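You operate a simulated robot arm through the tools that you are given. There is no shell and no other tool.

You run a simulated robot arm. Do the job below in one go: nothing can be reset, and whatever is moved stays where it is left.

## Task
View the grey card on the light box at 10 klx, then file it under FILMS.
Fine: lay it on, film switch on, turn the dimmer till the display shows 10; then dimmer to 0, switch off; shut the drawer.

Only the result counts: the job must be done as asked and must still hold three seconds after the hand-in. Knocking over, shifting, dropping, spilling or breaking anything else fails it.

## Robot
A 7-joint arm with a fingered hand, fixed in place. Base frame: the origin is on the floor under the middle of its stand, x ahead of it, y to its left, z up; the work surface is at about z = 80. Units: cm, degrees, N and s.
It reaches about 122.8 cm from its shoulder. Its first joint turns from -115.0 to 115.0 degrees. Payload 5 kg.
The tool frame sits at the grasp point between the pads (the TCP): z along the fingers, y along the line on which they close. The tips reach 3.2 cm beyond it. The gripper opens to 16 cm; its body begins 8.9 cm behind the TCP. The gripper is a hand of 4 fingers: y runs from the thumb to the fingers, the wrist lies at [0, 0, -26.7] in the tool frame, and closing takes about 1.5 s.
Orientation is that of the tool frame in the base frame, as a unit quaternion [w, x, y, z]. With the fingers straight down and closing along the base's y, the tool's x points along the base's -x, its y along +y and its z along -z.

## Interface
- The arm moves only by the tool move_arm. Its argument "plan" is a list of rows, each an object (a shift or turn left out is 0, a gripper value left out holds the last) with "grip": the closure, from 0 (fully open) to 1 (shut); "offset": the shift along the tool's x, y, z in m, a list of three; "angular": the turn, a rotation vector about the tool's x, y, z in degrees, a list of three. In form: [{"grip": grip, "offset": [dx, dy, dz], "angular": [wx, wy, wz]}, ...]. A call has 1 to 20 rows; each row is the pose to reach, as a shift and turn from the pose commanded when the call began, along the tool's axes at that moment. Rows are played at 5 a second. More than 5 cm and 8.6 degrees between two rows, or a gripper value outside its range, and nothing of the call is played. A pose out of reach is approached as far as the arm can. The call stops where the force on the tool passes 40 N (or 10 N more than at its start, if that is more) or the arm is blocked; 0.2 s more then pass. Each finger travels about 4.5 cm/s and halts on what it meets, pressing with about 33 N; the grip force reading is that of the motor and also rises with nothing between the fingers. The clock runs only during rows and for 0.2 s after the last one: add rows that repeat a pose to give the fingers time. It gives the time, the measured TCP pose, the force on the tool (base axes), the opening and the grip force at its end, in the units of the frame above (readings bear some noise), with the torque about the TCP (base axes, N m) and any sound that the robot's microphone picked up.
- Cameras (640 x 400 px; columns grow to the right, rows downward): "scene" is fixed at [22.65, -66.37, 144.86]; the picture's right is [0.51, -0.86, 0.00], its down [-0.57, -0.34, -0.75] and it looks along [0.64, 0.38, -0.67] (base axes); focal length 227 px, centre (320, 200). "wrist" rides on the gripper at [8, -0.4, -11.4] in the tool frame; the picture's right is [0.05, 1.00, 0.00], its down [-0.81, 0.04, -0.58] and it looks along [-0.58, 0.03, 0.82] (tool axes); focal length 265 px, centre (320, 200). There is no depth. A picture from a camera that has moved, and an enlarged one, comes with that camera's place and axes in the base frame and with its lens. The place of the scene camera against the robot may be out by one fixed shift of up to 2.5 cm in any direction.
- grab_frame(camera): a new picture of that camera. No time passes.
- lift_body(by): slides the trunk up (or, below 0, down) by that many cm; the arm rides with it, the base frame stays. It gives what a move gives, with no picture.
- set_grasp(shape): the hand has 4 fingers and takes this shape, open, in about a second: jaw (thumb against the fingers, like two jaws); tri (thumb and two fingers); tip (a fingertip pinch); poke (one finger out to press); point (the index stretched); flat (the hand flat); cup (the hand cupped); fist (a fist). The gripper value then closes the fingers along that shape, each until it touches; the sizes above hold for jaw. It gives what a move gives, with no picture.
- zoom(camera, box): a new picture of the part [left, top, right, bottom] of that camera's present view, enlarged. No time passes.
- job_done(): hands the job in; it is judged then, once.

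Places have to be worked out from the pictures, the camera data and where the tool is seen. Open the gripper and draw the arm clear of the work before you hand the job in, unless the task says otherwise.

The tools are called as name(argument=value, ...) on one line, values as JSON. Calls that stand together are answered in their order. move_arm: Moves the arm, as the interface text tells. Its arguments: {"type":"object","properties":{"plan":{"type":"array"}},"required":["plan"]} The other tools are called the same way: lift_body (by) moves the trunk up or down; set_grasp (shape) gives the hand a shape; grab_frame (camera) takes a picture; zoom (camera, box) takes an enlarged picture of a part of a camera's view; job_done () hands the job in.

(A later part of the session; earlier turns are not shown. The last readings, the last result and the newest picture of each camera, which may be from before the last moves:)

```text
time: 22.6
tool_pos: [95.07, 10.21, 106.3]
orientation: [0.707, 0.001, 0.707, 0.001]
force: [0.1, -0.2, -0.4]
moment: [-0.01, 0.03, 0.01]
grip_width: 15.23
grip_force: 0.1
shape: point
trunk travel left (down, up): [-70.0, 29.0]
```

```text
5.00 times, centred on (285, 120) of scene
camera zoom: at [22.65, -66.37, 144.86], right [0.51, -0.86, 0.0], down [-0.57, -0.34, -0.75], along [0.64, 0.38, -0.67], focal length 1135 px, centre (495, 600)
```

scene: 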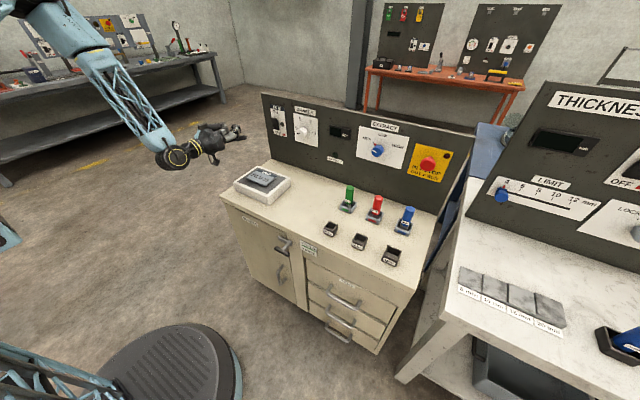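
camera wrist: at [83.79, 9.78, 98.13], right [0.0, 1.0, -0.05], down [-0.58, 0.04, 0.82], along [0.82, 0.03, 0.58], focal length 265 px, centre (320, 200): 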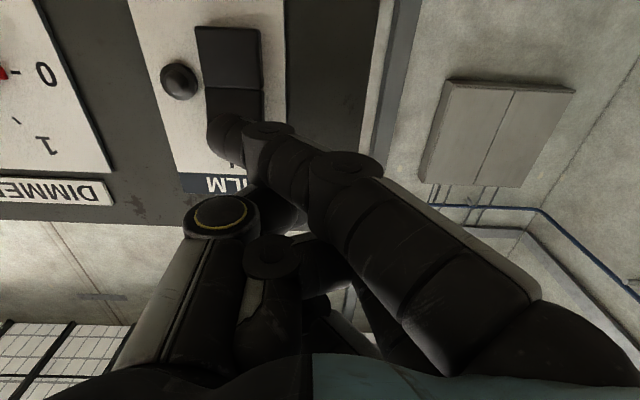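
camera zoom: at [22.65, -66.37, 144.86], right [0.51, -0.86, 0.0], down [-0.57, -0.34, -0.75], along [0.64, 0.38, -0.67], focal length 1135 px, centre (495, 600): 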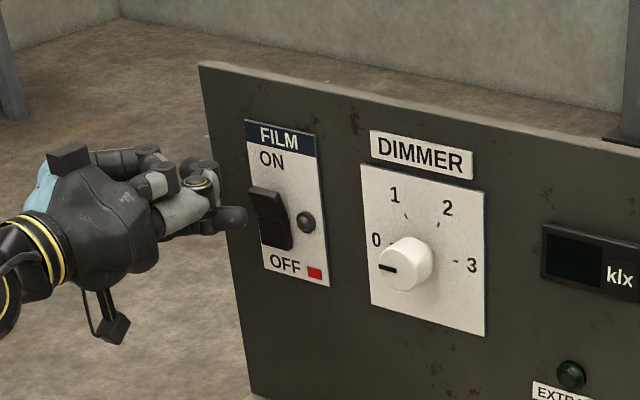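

The tip sits right over the ON half. I press forward in 4 mm steps, with the force limit as a guard.

move_arm(plan=[{"offset": [0, 0, 0.006]}, {"offset": [0, 0, 0.01]}, {"offset": [0, 0, 0.014]}, {"offset": [0, 0, 0.018]}, {"offset": [0, 0, 0.022]}, {"offset": [0, 0, 0.025]}, {"offset": [0, 0, 0.025]}])

grab_frame(camera="wrist")

zoom(camera="scene", box=[225, 80, 345, 160])

```text
time: 24.2
tool_pos: [97.51, 10.24, 106.16]
orientation: [0.708, 0.001, 0.707, 0.001]
force: [-0.1, -0.3, -0.1]
moment: [-0.01, -0.02, -0.01]
grip_width: 15.24
grip_force: 0.1
shape: point
trunk travel left (down, up): [-70.0, 29.0]
```

```text
taken
camera wrist: at [86.21, 9.75, 98.07], right [0.0, 1.0, -0.05], down [-0.58, 0.04, 0.82], along [0.82, 0.03, 0.58], focal length 265 px, centre (320, 200)
```

wrist: 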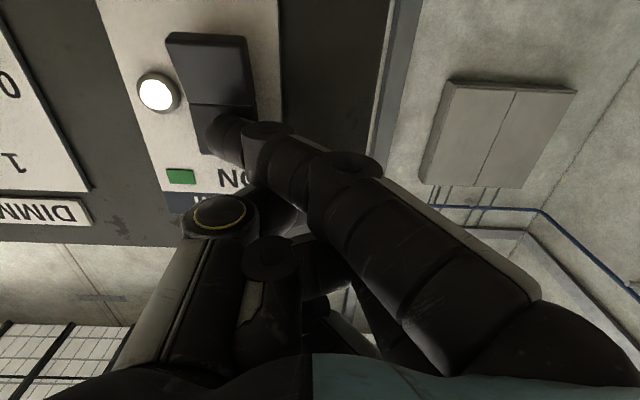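

```text
5.00 times, centred on (285, 120) of scene
camera zoom: at [22.65, -66.37, 144.86], right [0.51, -0.86, 0.0], down [-0.57, -0.34, -0.75], along [0.64, 0.38, -0.67], focal length 1135 px, centre (495, 600)
```

zoom: 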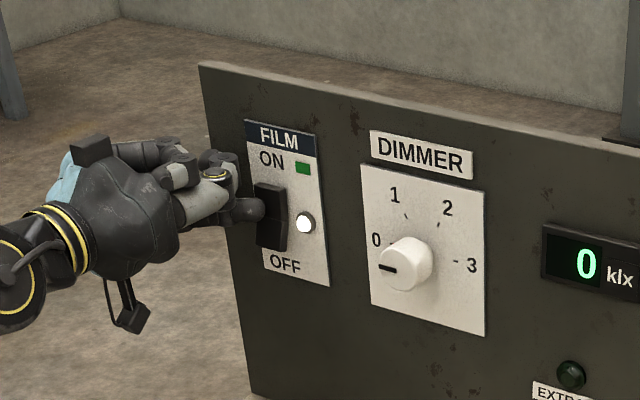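

The switch is ON: the lamp is lit, the ON flag is green and the display reads 0 klx. I back the finger straight off and shift across to face the dimmer at a safe distance.

move_arm(plan=[{"offset": [0, 0, -0.02]}, {"offset": [0, 0, -0.06]}, {"offset": [0, 0, -0.1]}, {"offset": [0, 0, -0.14]}, {"offset": [0, 0, -0.18]}, {"offset": [0, -0.04, -0.2]}, {"offset": [0.01, -0.08, -0.2]}, {"offset": [0.02, -0.12, -0.2]}, {"offset": [0.03, -0.16, -0.2]}, {"offset": [0.04, -0.2, -0.2]}, {"offset": [0.046, -0.213, -0.2]}, {"offset": [0.046, -0.213, -0.2]}])

set_grasp(shape="tip")

grab_frame(camera="wrist")

zoom(camera="scene", box=[210, 80, 350, 180])

```text
time: 26.8
tool_pos: [77.47, -11.05, 101.62]
orientation: [0.707, 0.001, 0.707, 0.0]
force: [-0.7, -0.4, -0.1]
moment: [-0.01, 0.0, -0.01]
grip_width: 15.2
grip_force: 0.1
shape: point
trunk travel left (down, up): [-70.0, 29.0]
```

```text
time: 27.7
tool_pos: [77.5, -11.05, 101.56]
orientation: [0.707, 0.001, 0.707, 0.0]
force: [1.3, -0.5, 0.1]
moment: [-0.03, 0.01, -0.01]
grip_width: 15.99
grip_force: 0.1
shape: tip
trunk travel left (down, up): [-70.0, 29.0]
```

```text
taken
camera wrist: at [66.21, -11.49, 93.46], right [0.0, 1.0, -0.05], down [-0.58, 0.04, 0.82], along [0.82, 0.03, 0.58], focal length 265 px, centre (320, 200)
```

wrist: 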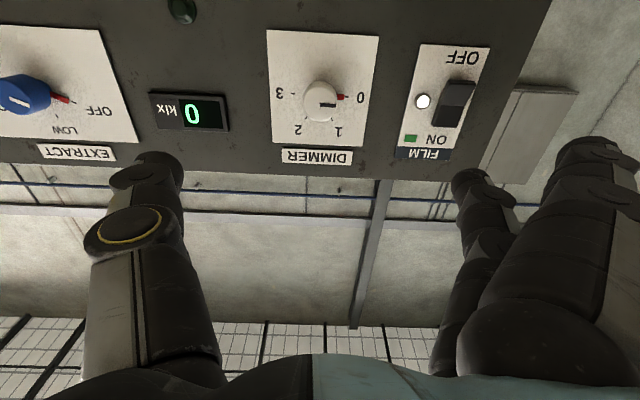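

```text
4.00 times, centred on (280, 130) of scene
camera zoom: at [22.65, -66.37, 144.86], right [0.51, -0.86, 0.0], down [-0.57, -0.34, -0.75], along [0.64, 0.38, -0.67], focal length 908 px, centre (480, 480)
```

zoom: 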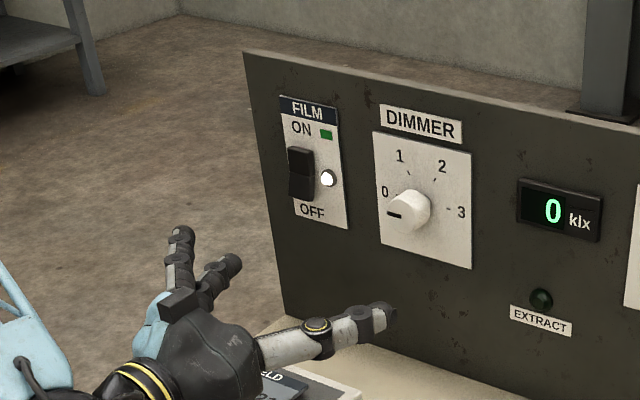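

The switch stayed on and the display shows 0. The tip shape opposes one finger and the thumb, so I close it partly in the air to check the line they close on.

move_arm(plan=[{"grip": 0.6}, {"grip": 0.6}, {"grip": 0.6}, {"grip": 0.6}, {"grip": 0.6}, {"grip": 0.6}])

grab_frame(camera="wrist")

zoom(camera="scene", box=[210, 100, 350, 200])

```text
time: 29.1
tool_pos: [77.57, -10.96, 101.59]
orientation: [0.707, 0.0, 0.707, 0.001]
force: [-0.8, 0.4, 0.7]
moment: [0.04, 0.03, 0.01]
grip_width: 6.47
grip_force: 0.0
shape: tip
trunk travel left (down, up): [-70.0, 29.0]
```

```text
taken
camera wrist: at [66.21, -11.48, 93.46], right [0.0, 1.0, -0.05], down [-0.58, 0.04, 0.82], along [0.82, 0.03, 0.58], focal length 265 px, centre (320, 200)
```

wrist: 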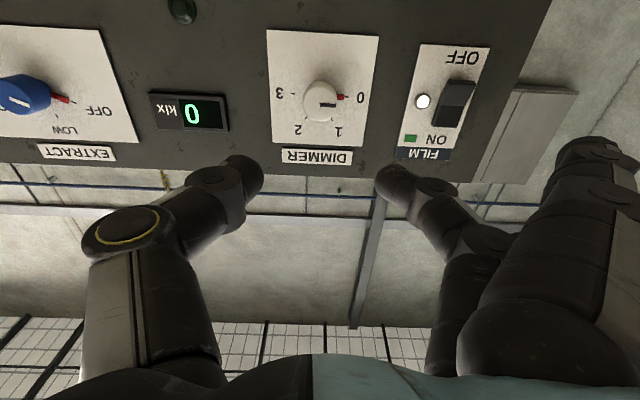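

```text
4.00 times, centred on (280, 150) of scene
camera zoom: at [22.65, -66.37, 144.86], right [0.51, -0.86, 0.0], down [-0.57, -0.34, -0.75], along [0.64, 0.38, -0.67], focal length 908 px, centre (480, 400)
```

zoom: 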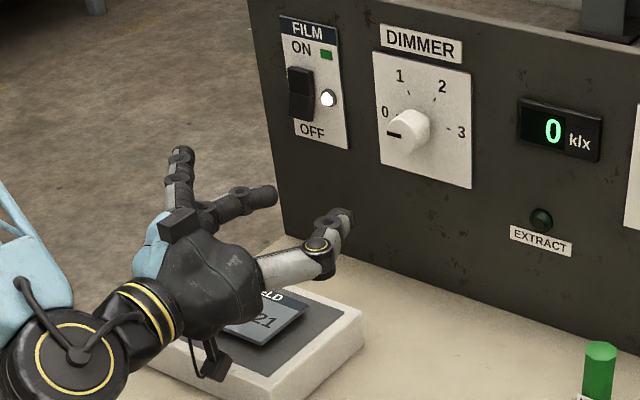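

The tip shape splays two fingers toward the film switch, so I go back to jaw, whose fingers stay compact, and pinch the knob between thumb and middle finger. The knob axis measures y ≈ −11.2, z ≈ 101.6, and the tool is already lined up with it.

set_grasp(shape="jaw")

move_arm(plan=[{"grip": 0.5, "offset": [0, 0, 0]}, {"grip": 0.5, "offset": [0, -0.001, 0]}, {"grip": 0.5, "offset": [0, -0.001, 0]}, {"grip": 0.5, "offset": [0, -0.001, 0.0]}, {"grip": 0.5, "offset": [0, -0.001, 0.02]}, {"grip": 0.5, "offset": [0, -0.001, 0.05]}, {"grip": 0.5, "offset": [0, -0.001, 0.08]}, {"grip": 0.5, "offset": [0, -0.001, 0.11]}, {"grip": 0.5, "offset": [0, -0.001, 0.135]}, {"grip": 0.5, "offset": [0, -0.001, 0.15]}, {"grip": 0.5, "offset": [0, -0.001, 0.15]}])

grab_frame(camera="wrist")

zoom(camera="scene", box=[240, 90, 370, 180])

```text
time: 30.0
tool_pos: [77.46, -11.1, 101.61]
orientation: [0.708, 0.0, 0.707, 0.002]
force: [0.1, -0.1, 0.5]
moment: [0.01, -0.01, -0.01]
grip_width: 16.01
grip_force: 0.1
shape: jaw
trunk travel left (down, up): [-70.0, 29.0]
```

```text
time: 32.4
tool_pos: [92.48, -11.1, 101.54]
orientation: [0.708, 0.001, 0.707, 0.001]
force: [-0.2, -1.0, -0.3]
moment: [0.01, -0.02, -0.02]
grip_width: 8.1
grip_force: 0.1
shape: jaw
trunk travel left (down, up): [-70.0, 29.0]
```

```text
taken
camera wrist: at [81.15, -11.58, 93.39], right [0.0, 1.0, -0.05], down [-0.58, 0.04, 0.82], along [0.82, 0.03, 0.58], focal length 265 px, centre (320, 200)
```

wrist: 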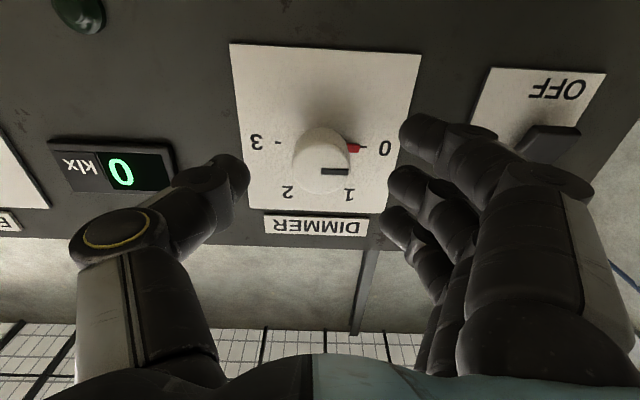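

```text
4.44 times, centred on (305, 135) of scene
camera zoom: at [22.65, -66.37, 144.86], right [0.51, -0.86, 0.0], down [-0.57, -0.34, -0.75], along [0.64, 0.38, -0.67], focal length 1009 px, centre (387, 489)
```

zoom: 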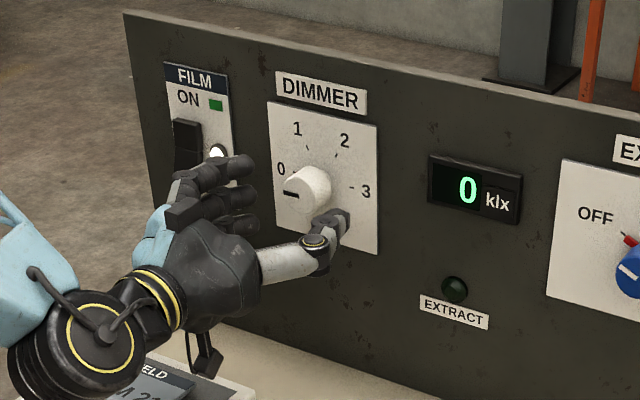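

The knob face is at x ≈ 96.8, centred between thumb and middle finger. I advance 3.4 cm so the pads overlap it by about 2 cm without reaching the panel.

move_arm(plan=[{"grip": 0.5, "offset": [0, 0.001, 0.012]}, {"grip": 0.5, "offset": [0, 0.001, 0.024]}, {"grip": 0.5, "offset": [0, 0.001, 0.034]}, {"grip": 0.5, "offset": [0, 0.001, 0.034]}])

grab_frame(camera="wrist")

zoom(camera="scene", box=[255, 95, 345, 160])

```text
time: 33.4
tool_pos: [95.95, -11.13, 101.65]
orientation: [0.707, 0.0, 0.707, -0.001]
force: [-0.5, 0.2, -0.3]
moment: [0.0, 0.0, 0.01]
grip_width: 8.07
grip_force: 0.1
shape: jaw
trunk travel left (down, up): [-70.0, 29.0]
```

```text
taken
camera wrist: at [84.6, -11.52, 93.45], right [0.0, 1.0, -0.05], down [-0.58, 0.04, 0.82], along [0.82, 0.03, 0.58], focal length 265 px, centre (320, 200)
```

wrist: 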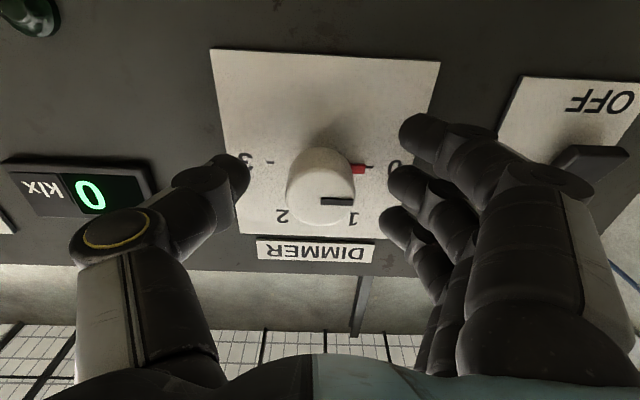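

```text
6.15 times, centred on (300, 128) of scene
camera zoom: at [22.65, -66.37, 144.86], right [0.51, -0.86, 0.0], down [-0.57, -0.34, -0.75], along [0.64, 0.38, -0.67], focal length 1397 px, centre (443, 646)
```

zoom: 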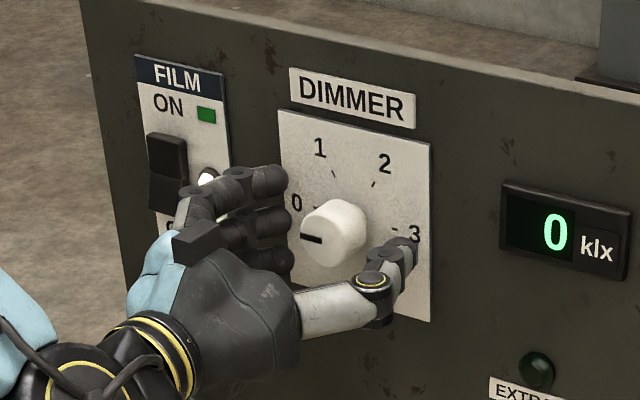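

Thumb and middle finger sit on either side of the knob. I close onto it.

move_arm(plan=[{"grip": 0.6}, {"grip": 0.68}, {"grip": 0.74}, {"grip": 0.8}, {"grip": 0.8}, {"grip": 0.8}])

grab_frame(camera="wrist")

zoom(camera="scene", box=[255, 95, 345, 160])

```text
time: 34.8
tool_pos: [95.92, -11.15, 101.66]
orientation: [0.707, 0.001, 0.707, -0.001]
force: [2.4, -2.1, -0.3]
moment: [-0.01, 0.0, 0.01]
grip_width: 1.96
grip_force: 13.7
shape: jaw
trunk travel left (down, up): [-70.0, 29.0]
```

```text
taken
camera wrist: at [84.6, -11.59, 93.47], right [0.0, 1.0, -0.05], down [-0.58, 0.04, 0.81], along [0.82, 0.03, 0.58], focal length 265 px, centre (320, 200)
```

wrist: 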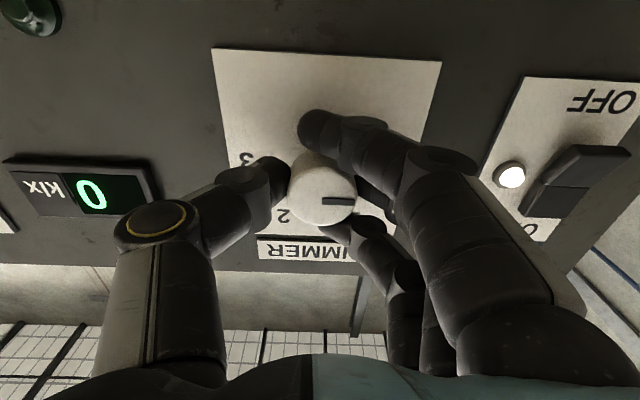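

```text
6.15 times, centred on (300, 128) of scene
camera zoom: at [22.65, -66.37, 144.86], right [0.51, -0.86, 0.0], down [-0.57, -0.34, -0.75], along [0.64, 0.38, -0.67], focal length 1397 px, centre (443, 646)
```

zoom: 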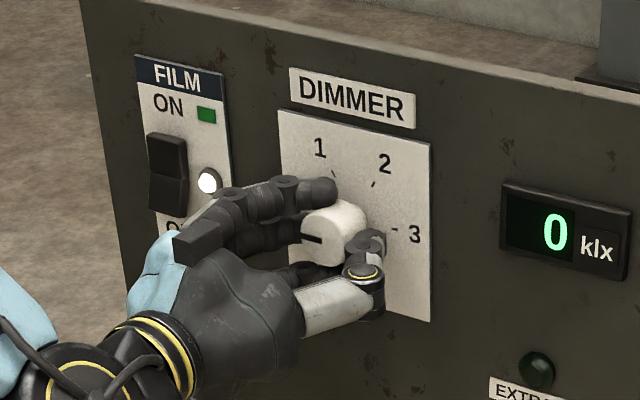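

The knob is pinched, with the other fingers passing above and below it. I turn clockwise (positive about tool z) by 16° and check the display.

move_arm(plan=[{"grip": 0.85, "angular": [0, 0, 4]}, {"grip": 0.85, "angular": [0, 0, 8]}, {"grip": 0.85, "angular": [0, 0, 12]}, {"grip": 0.85, "angular": [0, 0, 16]}, {"grip": 0.85, "angular": [0, 0, 16]}])

grab_frame(camera="wrist")

zoom(camera="scene", box=[255, 95, 345, 160])

```text
time: 36.0
tool_pos: [95.93, -11.26, 101.44]
orientation: [0.7, 0.1, 0.7, 0.098]
force: [4.2, -5.5, -2.5]
moment: [0.05, 0.01, 0.02]
grip_width: 1.73
grip_force: 32.6
shape: jaw
trunk travel left (down, up): [-70.0, 29.0]
```

```text
taken
camera wrist: at [84.6, -9.42, 93.58], right [0.0, 0.97, 0.23], down [-0.58, -0.18, 0.8], along [0.82, -0.13, 0.56], focal length 265 px, centre (320, 200)
```

wrist: 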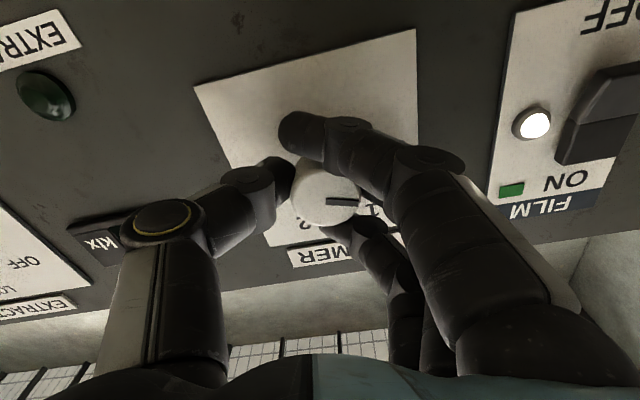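

```text
6.15 times, centred on (300, 128) of scene
camera zoom: at [22.65, -66.37, 144.86], right [0.51, -0.86, 0.0], down [-0.57, -0.34, -0.75], along [0.64, 0.38, -0.67], focal length 1397 px, centre (443, 646)
```

zoom: 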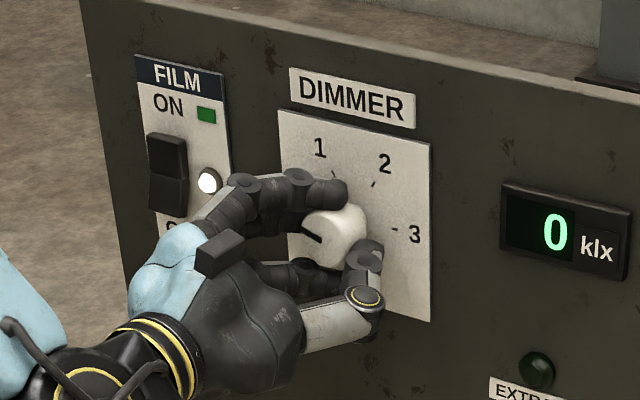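

The knob turns with the hand (its pointer has moved up), though the display still reads 0. I continue by another 16°.

move_arm(plan=[{"grip": 0.85, "angular": [0, 0, 4]}, {"grip": 0.85, "angular": [0, 0, 8]}, {"grip": 0.85, "angular": [0, 0, 12]}, {"grip": 0.85, "angular": [0, 0, 16]}, {"grip": 0.85, "angular": [0, 0, 16]}])

zoom(camera="scene", box=[255, 95, 345, 160])

```text
time: 37.2
tool_pos: [95.97, -11.03, 101.5]
orientation: [0.679, 0.196, 0.68, 0.195]
force: [0.8, -2.6, -8.5]
moment: [0.02, 0.14, 0.03]
grip_width: 1.7
grip_force: 33.5
shape: jaw
trunk travel left (down, up): [-70.0, 29.0]
```

```text
6.15 times, centred on (300, 128) of scene
camera zoom: at [22.65, -66.37, 144.86], right [0.51, -0.86, 0.0], down [-0.57, -0.34, -0.75], along [0.64, 0.38, -0.67], focal length 1397 px, centre (443, 646)
```

zoom: 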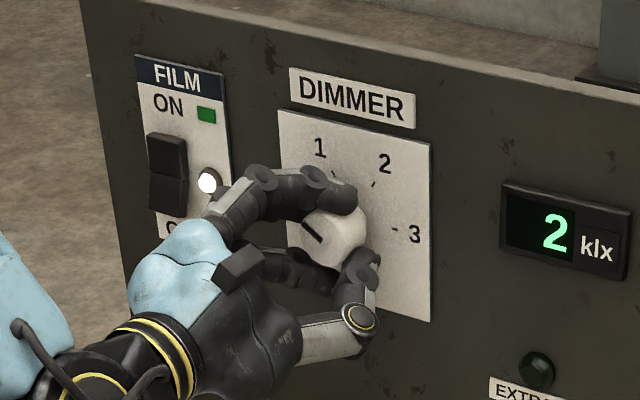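

The display now reads 2 klx, so the reading rises with the turn. I continue in smaller steps with a pause to let it settle.

move_arm(plan=[{"grip": 0.85, "angular": [0, 0, 4]}, {"grip": 0.85, "angular": [0, 0, 8]}, {"grip": 0.85, "angular": [0, 0, 12]}, {"grip": 0.85, "angular": [0, 0, 12]}, {"grip": 0.85, "angular": [0, 0, 12]}, {"grip": 0.85, "angular": [0, 0, 12]}])

zoom(camera="scene", box=[255, 95, 345, 160])

grab_frame(camera="wrist")

```text
time: 38.6
tool_pos: [95.95, -10.97, 101.57]
orientation: [0.656, 0.266, 0.656, 0.264]
force: [-2.1, 2.5, -12.8]
moment: [-0.01, 0.15, 0.12]
grip_width: 1.65
grip_force: 32.8
shape: jaw
trunk travel left (down, up): [-70.0, 29.0]
```

```text
6.15 times, centred on (300, 128) of scene
camera zoom: at [22.65, -66.37, 144.86], right [0.51, -0.86, 0.0], down [-0.57, -0.34, -0.75], along [0.64, 0.38, -0.67], focal length 1397 px, centre (443, 646)
```

zoom: 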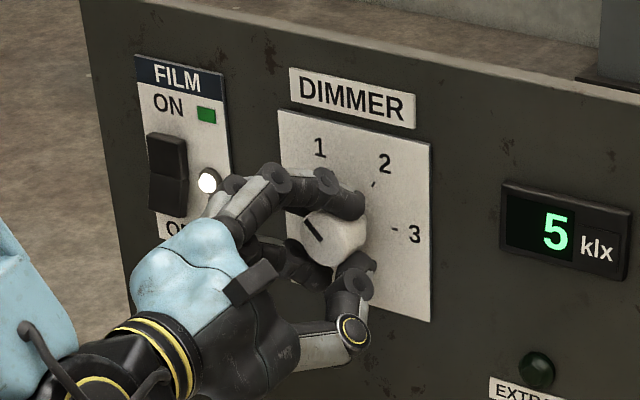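

```text
taken
camera wrist: at [84.62, -5.78, 95.34], right [0.0, 0.75, 0.66], down [-0.58, -0.54, 0.62], along [0.82, -0.38, 0.43], focal length 265 px, centre (320, 200)
```

wrist: 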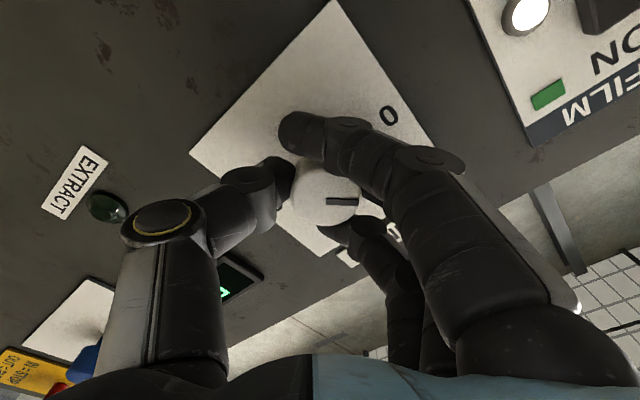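

It reads 5 klx at 44° of turn, and the knob still follows the hand without slipping. I turn another 12° with a pause.

move_arm(plan=[{"grip": 0.85, "angular": [0, 0, 4]}, {"grip": 0.85, "angular": [0, 0, 8]}, {"grip": 0.85, "angular": [0, 0, 12]}, {"grip": 0.85, "angular": [0, 0, 12]}, {"grip": 0.85, "angular": [0, 0, 12]}, {"grip": 0.85, "angular": [0, 0, 12]}])

zoom(camera="scene", box=[255, 95, 345, 160])

```text
time: 40.0
tool_pos: [95.91, -11.03, 101.57]
orientation: [0.624, 0.332, 0.625, 0.332]
force: [-2.0, 9.9, -13.7]
moment: [-0.02, 0.17, 0.26]
grip_width: 1.68
grip_force: 33.1
shape: jaw
trunk travel left (down, up): [-70.0, 29.0]
```

```text
6.15 times, centred on (300, 128) of scene
camera zoom: at [22.65, -66.37, 144.86], right [0.51, -0.86, 0.0], down [-0.57, -0.34, -0.75], along [0.64, 0.38, -0.67], focal length 1397 px, centre (443, 646)
```

zoom: 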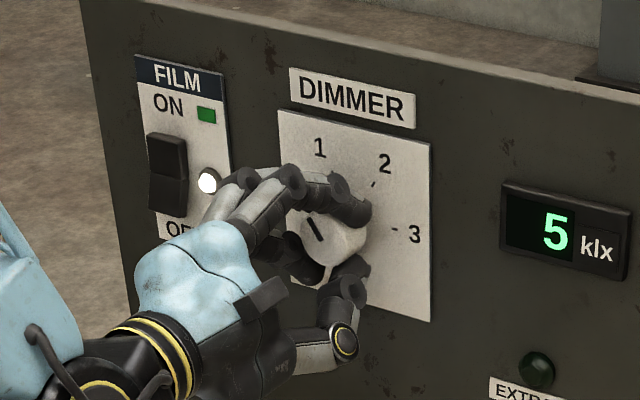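

The hand is at 56° but the display stays at 5. I look at the wrist view to see whether the knob slipped.

zoom(camera="wrist", box=[220, 100, 440, 260])

zoom(camera="scene", box=[285, 110, 335, 145])

```text
2.50 times, centred on (330, 180) of wrist
camera zoom: at [84.62, -4.58, 96.56], right [0.0, 0.6, 0.8], down [-0.58, -0.65, 0.49], along [0.82, -0.46, 0.35], focal length 664 px, centre (295, 250)
```

zoom: 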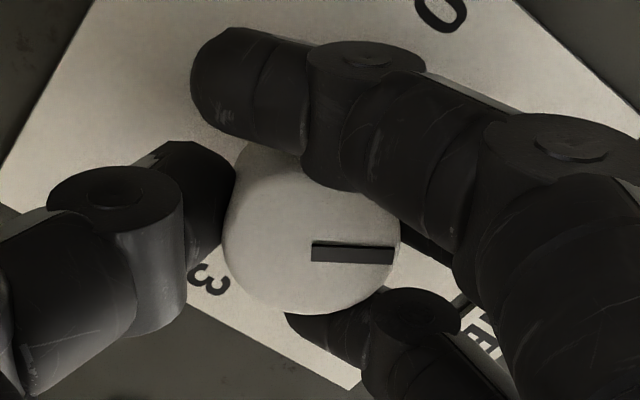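

```text
11.43 times, centred on (310, 128) of scene
camera zoom: at [22.65, -66.37, 144.86], right [0.51, -0.86, 0.0], down [-0.57, -0.34, -0.75], along [0.64, 0.38, -0.67], focal length 2594 px, centre (434, 1029)
```

zoom: 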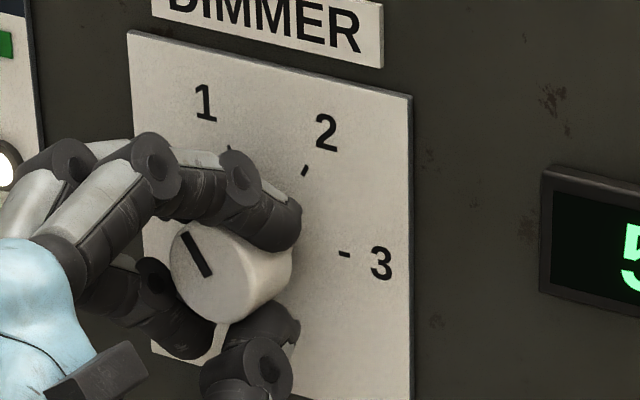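

The knob lagged the hand only by about 4°, so the display is just coarse here. I turn another 6° and wait a little longer.

move_arm(plan=[{"grip": 0.9, "angular": [0, 0, 2]}, {"grip": 0.9, "angular": [0, 0, 4]}, {"grip": 0.9, "angular": [0, 0, 6]}, {"grip": 0.9, "angular": [0, 0, 6]}, {"grip": 0.9, "angular": [0, 0, 6]}, {"grip": 0.9, "angular": [0, 0, 6]}])

zoom(camera="scene", box=[285, 105, 355, 150])

zoom(camera="wrist", box=[220, 100, 440, 260])

```text
time: 41.4
tool_pos: [95.96, -11.36, 101.63]
orientation: [0.607, 0.365, 0.605, 0.364]
force: [6.5, -21.2, -3.1]
moment: [0.06, -0.09, -0.42]
grip_width: 1.4
grip_force: 32.5
shape: jaw
trunk travel left (down, up): [-70.0, 29.0]
```

```text
8.89 times, centred on (320, 128) of scene
camera zoom: at [22.65, -66.37, 144.86], right [0.51, -0.86, 0.0], down [-0.57, -0.34, -0.75], along [0.64, 0.38, -0.67], focal length 2018 px, centre (320, 844)
```

zoom: 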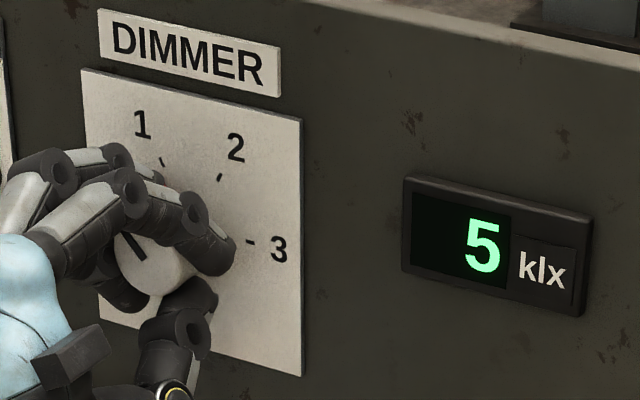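

```text
2.50 times, centred on (330, 180) of wrist
camera zoom: at [84.67, -4.5, 97.34], right [0.0, 0.51, 0.86], down [-0.58, -0.7, 0.42], along [0.81, -0.5, 0.3], focal length 664 px, centre (295, 250)
```

zoom: 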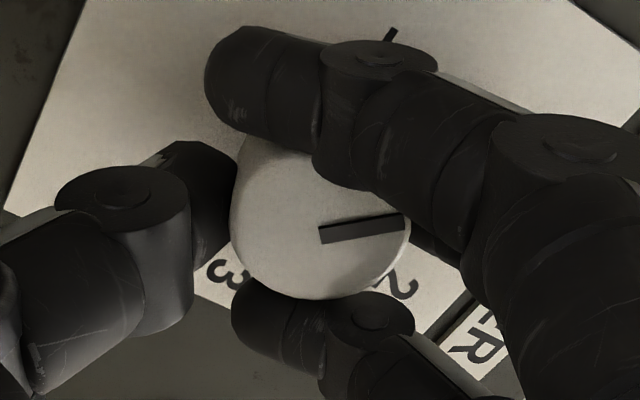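

The pinch slipped during the last step (the hand is at 62°, the pointer lags, and there is a 21 N side load). I open the fingers, rotate the hand back to level and regrip for a fresh turn.

move_arm(plan=[{"grip": 0.8}, {"grip": 0.7}, {"grip": 0.6}, {"grip": 0.5}, {"grip": 0.5}, {"grip": 0.5}])

zoom(camera="scene", box=[275, 100, 355, 150])

grab_frame(camera="wrist")

```text
time: 42.8
tool_pos: [95.91, -11.11, 101.59]
orientation: [0.607, 0.365, 0.605, 0.364]
force: [-0.6, 0.1, 0.5]
moment: [0.02, 0.02, -0.02]
grip_width: 7.9
grip_force: 0.1
shape: jaw
trunk travel left (down, up): [-70.0, 29.0]
```

```text
8.00 times, centred on (315, 125) of scene
camera zoom: at [22.65, -66.37, 144.86], right [0.51, -0.86, 0.0], down [-0.57, -0.34, -0.75], along [0.64, 0.38, -0.67], focal length 1816 px, centre (360, 800)
```

zoom: 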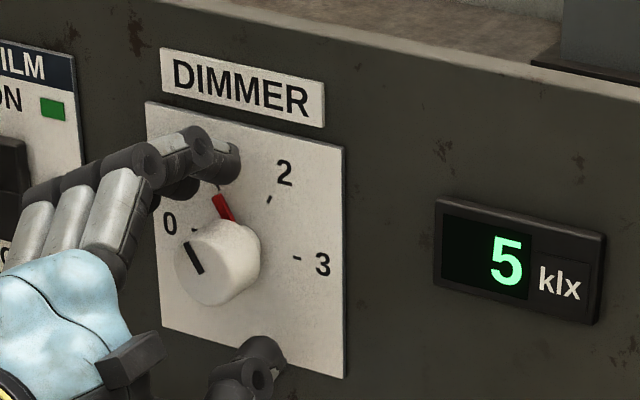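

```text
taken
camera wrist: at [84.6, -4.26, 97.35], right [0.0, 0.51, 0.86], down [-0.58, -0.7, 0.42], along [0.82, -0.5, 0.3], focal length 265 px, centre (320, 200)
```

wrist: 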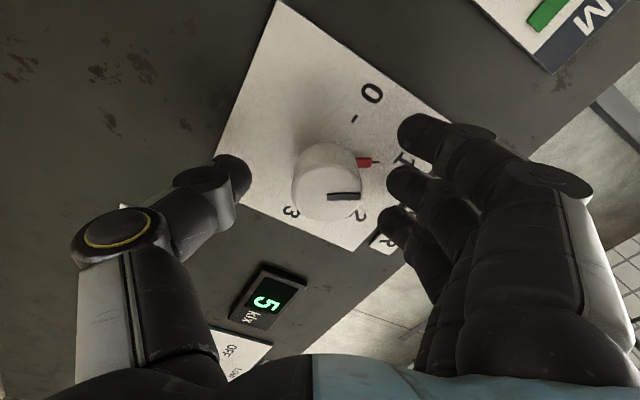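

With the fingers open I can see the red index at tick 1 and the display steady at 5 klx, so more turn is needed. I rotate the open hand back to level in place, clear of the knob.

move_arm(plan=[{"grip": 0.5, "angular": [0, 0, -7.75]}, {"grip": 0.5, "angular": [0, 0, -15.5]}, {"grip": 0.5, "angular": [0, 0, -23.25]}, {"grip": 0.5, "angular": [0, 0, -31]}, {"grip": 0.5, "angular": [0, 0, -38.75]}, {"grip": 0.5, "angular": [0, 0, -46.5]}, {"grip": 0.5, "angular": [0, 0, -54.25]}, {"grip": 0.5, "angular": [0, 0, -62]}, {"grip": 0.5, "angular": [0, 0, -62]}])

zoom(camera="scene", box=[275, 100, 355, 150])

grab_frame(camera="wrist")

```text
time: 44.8
tool_pos: [95.86, -11.08, 101.48]
orientation: [0.707, 0.0, 0.707, 0.0]
force: [-0.6, 0.3, -0.9]
moment: [0.02, 0.0, 0.01]
grip_width: 7.91
grip_force: 0.1
shape: jaw
trunk travel left (down, up): [-70.0, 29.0]
```

```text
8.00 times, centred on (315, 125) of scene
camera zoom: at [22.65, -66.37, 144.86], right [0.51, -0.86, 0.0], down [-0.57, -0.34, -0.75], along [0.64, 0.38, -0.67], focal length 1816 px, centre (360, 800)
```

zoom: 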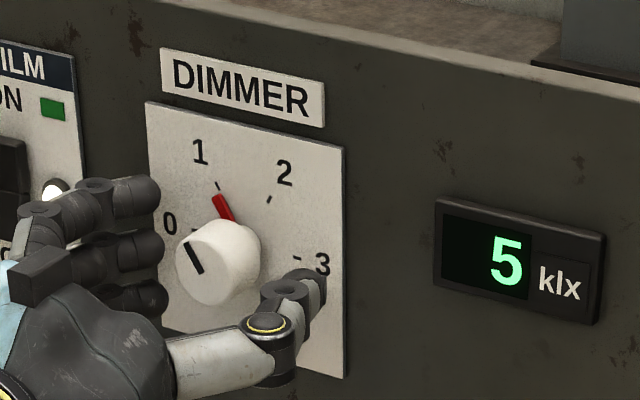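

```text
taken
camera wrist: at [84.57, -11.59, 93.44], right [0.0, 1.0, -0.05], down [-0.58, 0.04, 0.82], along [0.82, 0.03, 0.58], focal length 265 px, centre (320, 200)
```

wrist: 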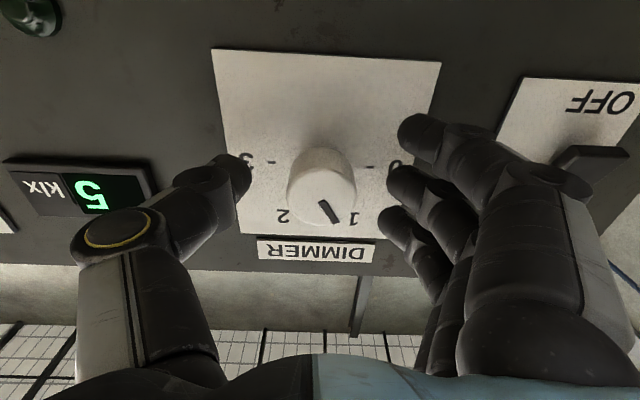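

The knob now points exactly at 1, giving 5 klx, so 10 klx should be near 2. I regrip the same way and turn on.

move_arm(plan=[{"grip": 0.6}, {"grip": 0.7}, {"grip": 0.8}, {"grip": 0.82}, {"grip": 0.82}, {"grip": 0.82}])

move_arm(plan=[{"grip": 0.82, "angular": [0, 0, 4]}, {"grip": 0.82, "angular": [0, 0, 8]}, {"grip": 0.82, "angular": [0, 0, 12]}, {"grip": 0.82, "angular": [0, 0, 16]}, {"grip": 0.82, "angular": [0, 0, 20]}, {"grip": 0.82, "angular": [0, 0, 20]}, {"grip": 0.82, "angular": [0, 0, 20]}])

zoom(camera="scene", box=[275, 100, 355, 150])

grab_frame(camera="wrist")

```text
time: 46.2
tool_pos: [95.88, -11.1, 101.6]
orientation: [0.707, 0.001, 0.707, 0.0]
force: [4.0, -4.0, 0.7]
moment: [-0.01, -0.01, 0.04]
grip_width: 1.79
grip_force: 26.7
shape: jaw
trunk travel left (down, up): [-70.0, 29.0]
```

```text
time: 47.8
tool_pos: [95.9, -11.18, 101.54]
orientation: [0.696, 0.123, 0.696, 0.124]
force: [0.6, -4.2, -4.6]
moment: [0.0, 0.02, 0.01]
grip_width: 1.73
grip_force: 32.8
shape: jaw
trunk travel left (down, up): [-70.0, 29.0]
```

```text
8.00 times, centred on (315, 125) of scene
camera zoom: at [22.65, -66.37, 144.86], right [0.51, -0.86, 0.0], down [-0.57, -0.34, -0.75], along [0.64, 0.38, -0.67], focal length 1816 px, centre (360, 800)
```

zoom: 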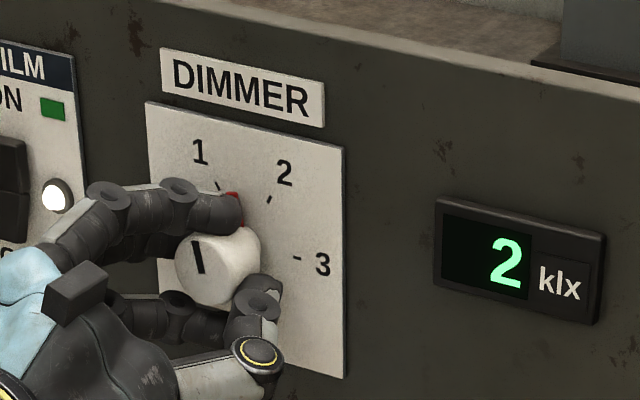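

```text
taken
camera wrist: at [84.6, -8.82, 93.76], right [0.0, 0.96, 0.29], down [-0.58, -0.24, 0.78], along [0.82, -0.17, 0.55], focal length 265 px, centre (320, 200)
```

wrist: 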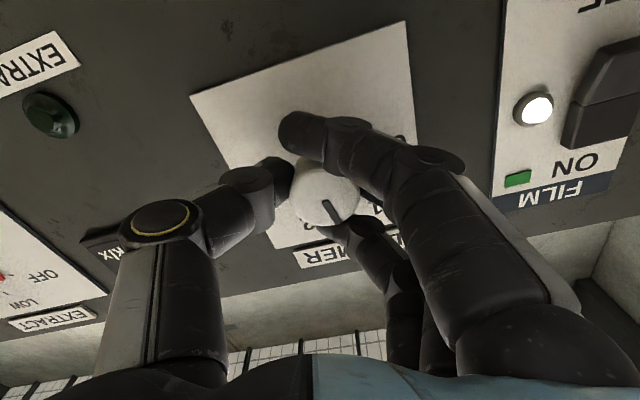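

The red index has moved past 1, but the display now reads 2, so it may be mid-transition. I hold still for a second to see whether it settles.

move_arm(plan=[{"grip": 0.82}, {"grip": 0.82}, {"grip": 0.82}, {"grip": 0.82}, {"grip": 0.82}])

zoom(camera="scene", box=[275, 100, 355, 150])

```text
time: 49.0
tool_pos: [95.85, -11.16, 101.62]
orientation: [0.696, 0.123, 0.696, 0.123]
force: [-0.4, -3.7, -5.3]
moment: [-0.03, 0.07, 0.0]
grip_width: 1.71
grip_force: 33.7
shape: jaw
trunk travel left (down, up): [-70.0, 29.0]
```

```text
8.00 times, centred on (315, 125) of scene
camera zoom: at [22.65, -66.37, 144.86], right [0.51, -0.86, 0.0], down [-0.57, -0.34, -0.75], along [0.64, 0.38, -0.67], focal length 1816 px, centre (360, 800)
```

zoom: 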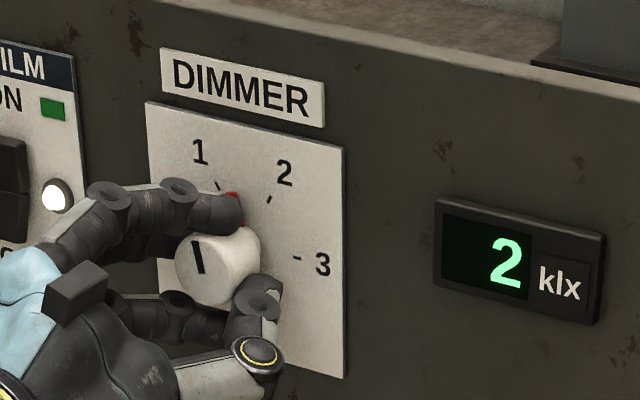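

It stays at 2 between the marks, so the dial acts like a stepped selector with in-between values. I keep turning toward mark 2.

move_arm(plan=[{"grip": 0.82, "angular": [0, 0, 4]}, {"grip": 0.82, "angular": [0, 0, 8]}, {"grip": 0.82, "angular": [0, 0, 12]}, {"grip": 0.82, "angular": [0, 0, 16]}, {"grip": 0.82, "angular": [0, 0, 20]}, {"grip": 0.82, "angular": [0, 0, 20]}, {"grip": 0.82, "angular": [0, 0, 20]}])

zoom(camera="scene", box=[275, 100, 355, 150])

grab_frame(camera="wrist")

```text
time: 50.6
tool_pos: [95.94, -10.98, 101.59]
orientation: [0.664, 0.243, 0.664, 0.243]
force: [-0.9, 2.9, -7.4]
moment: [0.0, 0.08, 0.15]
grip_width: 1.71
grip_force: 33.2
shape: jaw
trunk travel left (down, up): [-70.0, 29.0]
```

```text
8.00 times, centred on (315, 125) of scene
camera zoom: at [22.65, -66.37, 144.86], right [0.51, -0.86, 0.0], down [-0.57, -0.34, -0.75], along [0.64, 0.38, -0.67], focal length 1816 px, centre (360, 800)
```

zoom: 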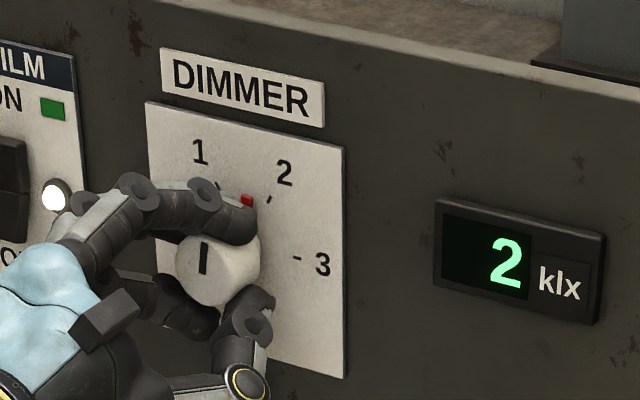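

```text
taken
camera wrist: at [84.61, -6.23, 95.01], right [0.0, 0.8, 0.6], down [-0.58, -0.49, 0.65], along [0.82, -0.35, 0.46], focal length 265 px, centre (320, 200)
```

wrist: 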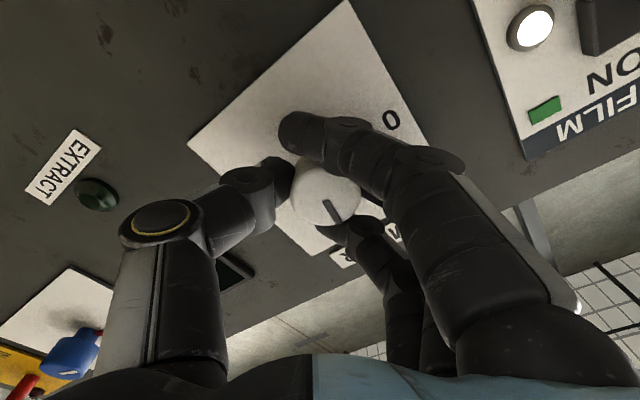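

It still reads 2, with the red index approaching tick 2. I continue another 16°.

move_arm(plan=[{"grip": 0.82, "angular": [0, 0, 4]}, {"grip": 0.82, "angular": [0, 0, 8]}, {"grip": 0.82, "angular": [0, 0, 12]}, {"grip": 0.82, "angular": [0, 0, 16]}, {"grip": 0.82, "angular": [0, 0, 16]}, {"grip": 0.82, "angular": [0, 0, 16]}])

zoom(camera="scene", box=[275, 100, 355, 150])

zoom(camera="wrist", box=[220, 100, 440, 260])

```text
time: 52.0
tool_pos: [95.9, -10.94, 101.52]
orientation: [0.624, 0.332, 0.624, 0.333]
force: [-3.9, 9.7, -10.9]
moment: [-0.03, 0.08, 0.25]
grip_width: 1.73
grip_force: 33.2
shape: jaw
trunk travel left (down, up): [-70.0, 29.0]
```

```text
8.00 times, centred on (315, 125) of scene
camera zoom: at [22.65, -66.37, 144.86], right [0.51, -0.86, 0.0], down [-0.57, -0.34, -0.75], along [0.64, 0.38, -0.67], focal length 1816 px, centre (360, 800)
```

zoom: 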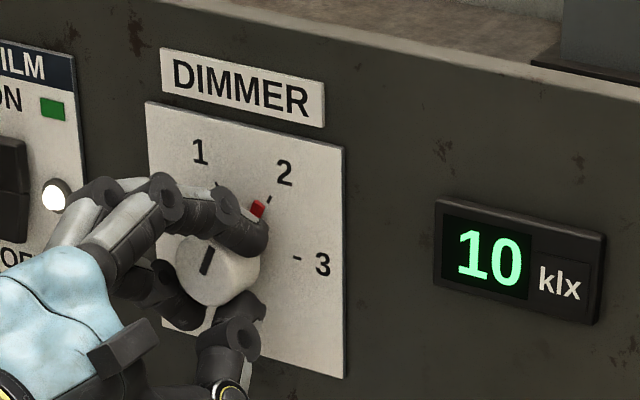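

```text
2.50 times, centred on (330, 180) of wrist
camera zoom: at [84.63, -4.57, 96.6], right [0.0, 0.6, 0.8], down [-0.58, -0.65, 0.49], along [0.82, -0.46, 0.35], focal length 664 px, centre (295, 250)
```

zoom: 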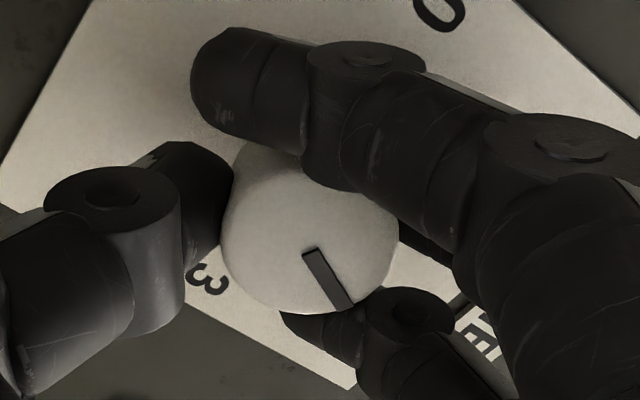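

The display shows 10 klx. I hold still for 2 s so the viewing counts.

move_arm(plan=[{"grip": 0.82}, {"grip": 0.82}, {"grip": 0.82}, {"grip": 0.82}, {"grip": 0.82}, {"grip": 0.82}, {"grip": 0.82}, {"grip": 0.82}, {"grip": 0.82}, {"grip": 0.82}])

zoom(camera="scene", box=[225, 100, 355, 205])

```text
time: 54.2
tool_pos: [95.99, -10.99, 101.46]
orientation: [0.624, 0.331, 0.625, 0.332]
force: [-3.5, 14.1, -11.9]
moment: [-0.04, 0.06, 0.34]
grip_width: 1.7
grip_force: 33.0
shape: jaw
trunk travel left (down, up): [-70.0, 29.0]
```

```text
3.81 times, centred on (290, 152) of scene
camera zoom: at [22.65, -66.37, 144.86], right [0.51, -0.86, 0.0], down [-0.57, -0.34, -0.75], along [0.64, 0.38, -0.67], focal length 865 px, centre (434, 381)
```

zoom: 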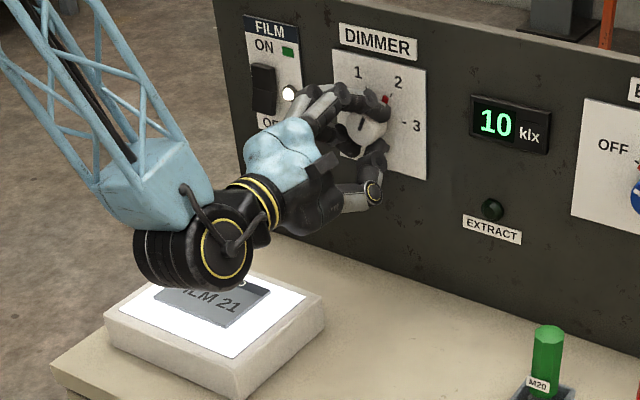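

The box is glowing with the card on it and the display is steady at 10 klx. I open the fingers so the knob rests by itself, to confirm that 10 holds.

move_arm(plan=[{"grip": 0.75}, {"grip": 0.68}, {"grip": 0.6}, {"grip": 0.5}, {"grip": 0.5}, {"grip": 0.5}, {"grip": 0.5}, {"grip": 0.5}, {"grip": 0.5}, {"grip": 0.5}, {"grip": 0.5}, {"grip": 0.5}])

zoom(camera="scene", box=[275, 100, 355, 150])

grab_frame(camera="wrist")

```text
time: 56.8
tool_pos: [95.99, -11.02, 101.62]
orientation: [0.624, 0.334, 0.624, 0.331]
force: [-0.7, -1.3, 0.2]
moment: [-0.01, 0.02, 0.01]
grip_width: 7.9
grip_force: 0.1
shape: jaw
trunk travel left (down, up): [-70.0, 29.0]
```

```text
8.00 times, centred on (315, 125) of scene
camera zoom: at [22.65, -66.37, 144.86], right [0.51, -0.86, 0.0], down [-0.57, -0.34, -0.75], along [0.64, 0.38, -0.67], focal length 1816 px, centre (360, 800)
```

zoom: 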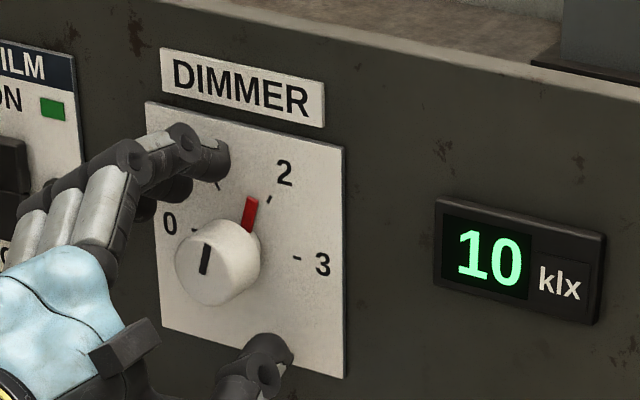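

```text
taken
camera wrist: at [84.61, -4.7, 96.66], right [0.0, 0.6, 0.8], down [-0.58, -0.65, 0.49], along [0.82, -0.46, 0.35], focal length 265 px, centre (320, 200)
```

wrist: 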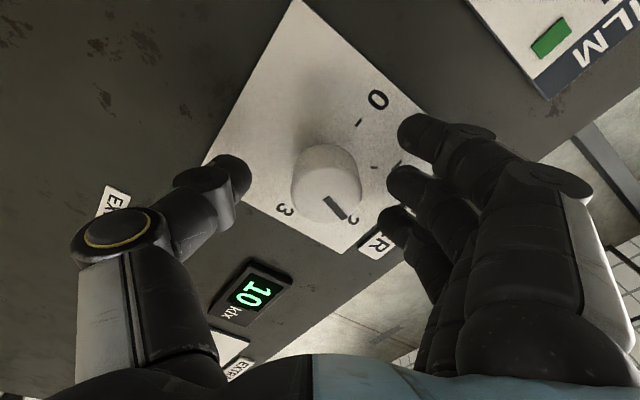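

10 klx holds hands-off, so the viewing is done. I regrip at this hand angle and turn the knob back counter-clockwise by 60°.

move_arm(plan=[{"grip": 0.6}, {"grip": 0.7}, {"grip": 0.8}, {"grip": 0.82}, {"grip": 0.82}, {"grip": 0.82}])

move_arm(plan=[{"grip": 0.82, "angular": [0, 0, -4]}, {"grip": 0.82, "angular": [0, 0, -8]}, {"grip": 0.82, "angular": [0, 0, -12]}, {"grip": 0.82, "angular": [0, 0, -16]}, {"grip": 0.82, "angular": [0, 0, -20]}, {"grip": 0.82, "angular": [0, 0, -24]}, {"grip": 0.82, "angular": [0, 0, -28]}, {"grip": 0.82, "angular": [0, 0, -32]}, {"grip": 0.82, "angular": [0, 0, -36]}, {"grip": 0.82, "angular": [0, 0, -40]}, {"grip": 0.82, "angular": [0, 0, -44]}, {"grip": 0.82, "angular": [0, 0, -48]}, {"grip": 0.82, "angular": [0, 0, -52]}, {"grip": 0.82, "angular": [0, 0, -56]}, {"grip": 0.82, "angular": [0, 0, -60]}, {"grip": 0.82, "angular": [0, 0, -60]}])

zoom(camera="scene", box=[275, 100, 355, 150])

grab_frame(camera="wrist")

```text
time: 58.2
tool_pos: [95.95, -11.27, 101.57]
orientation: [0.624, 0.334, 0.624, 0.331]
force: [2.5, -3.2, -4.2]
moment: [0.03, -0.02, 0.02]
grip_width: 1.47
grip_force: 23.2
shape: jaw
trunk travel left (down, up): [-70.0, 29.0]
```

```text
time: 61.6
tool_pos: [95.93, -11.33, 101.86]
orientation: [0.708, -0.024, 0.706, -0.024]
force: [8.3, -27.1, 22.2]
moment: [0.11, -0.29, -0.51]
grip_width: 1.35
grip_force: 33.1
shape: jaw
trunk travel left (down, up): [-70.0, 29.0]
```

```text
8.00 times, centred on (315, 125) of scene
camera zoom: at [22.65, -66.37, 144.86], right [0.51, -0.86, 0.0], down [-0.57, -0.34, -0.75], along [0.64, 0.38, -0.67], focal length 1816 px, centre (360, 800)
```

zoom: 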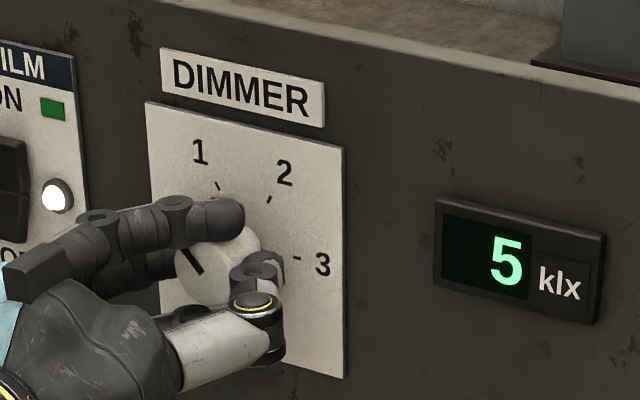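

```text
taken
camera wrist: at [84.56, -12.31, 93.65], right [0.0, 0.99, -0.12], down [-0.58, 0.1, 0.81], along [0.81, 0.07, 0.58], focal length 265 px, centre (320, 200)
```

wrist: 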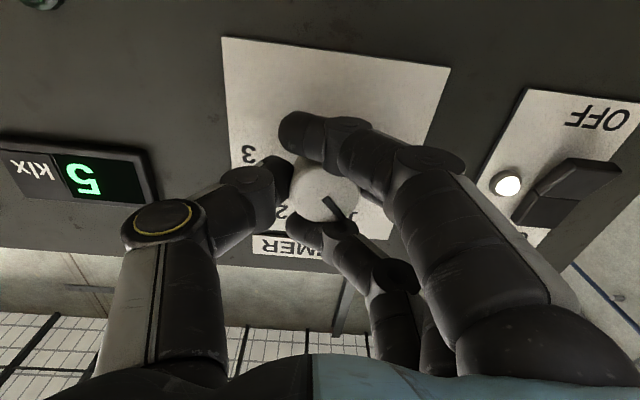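

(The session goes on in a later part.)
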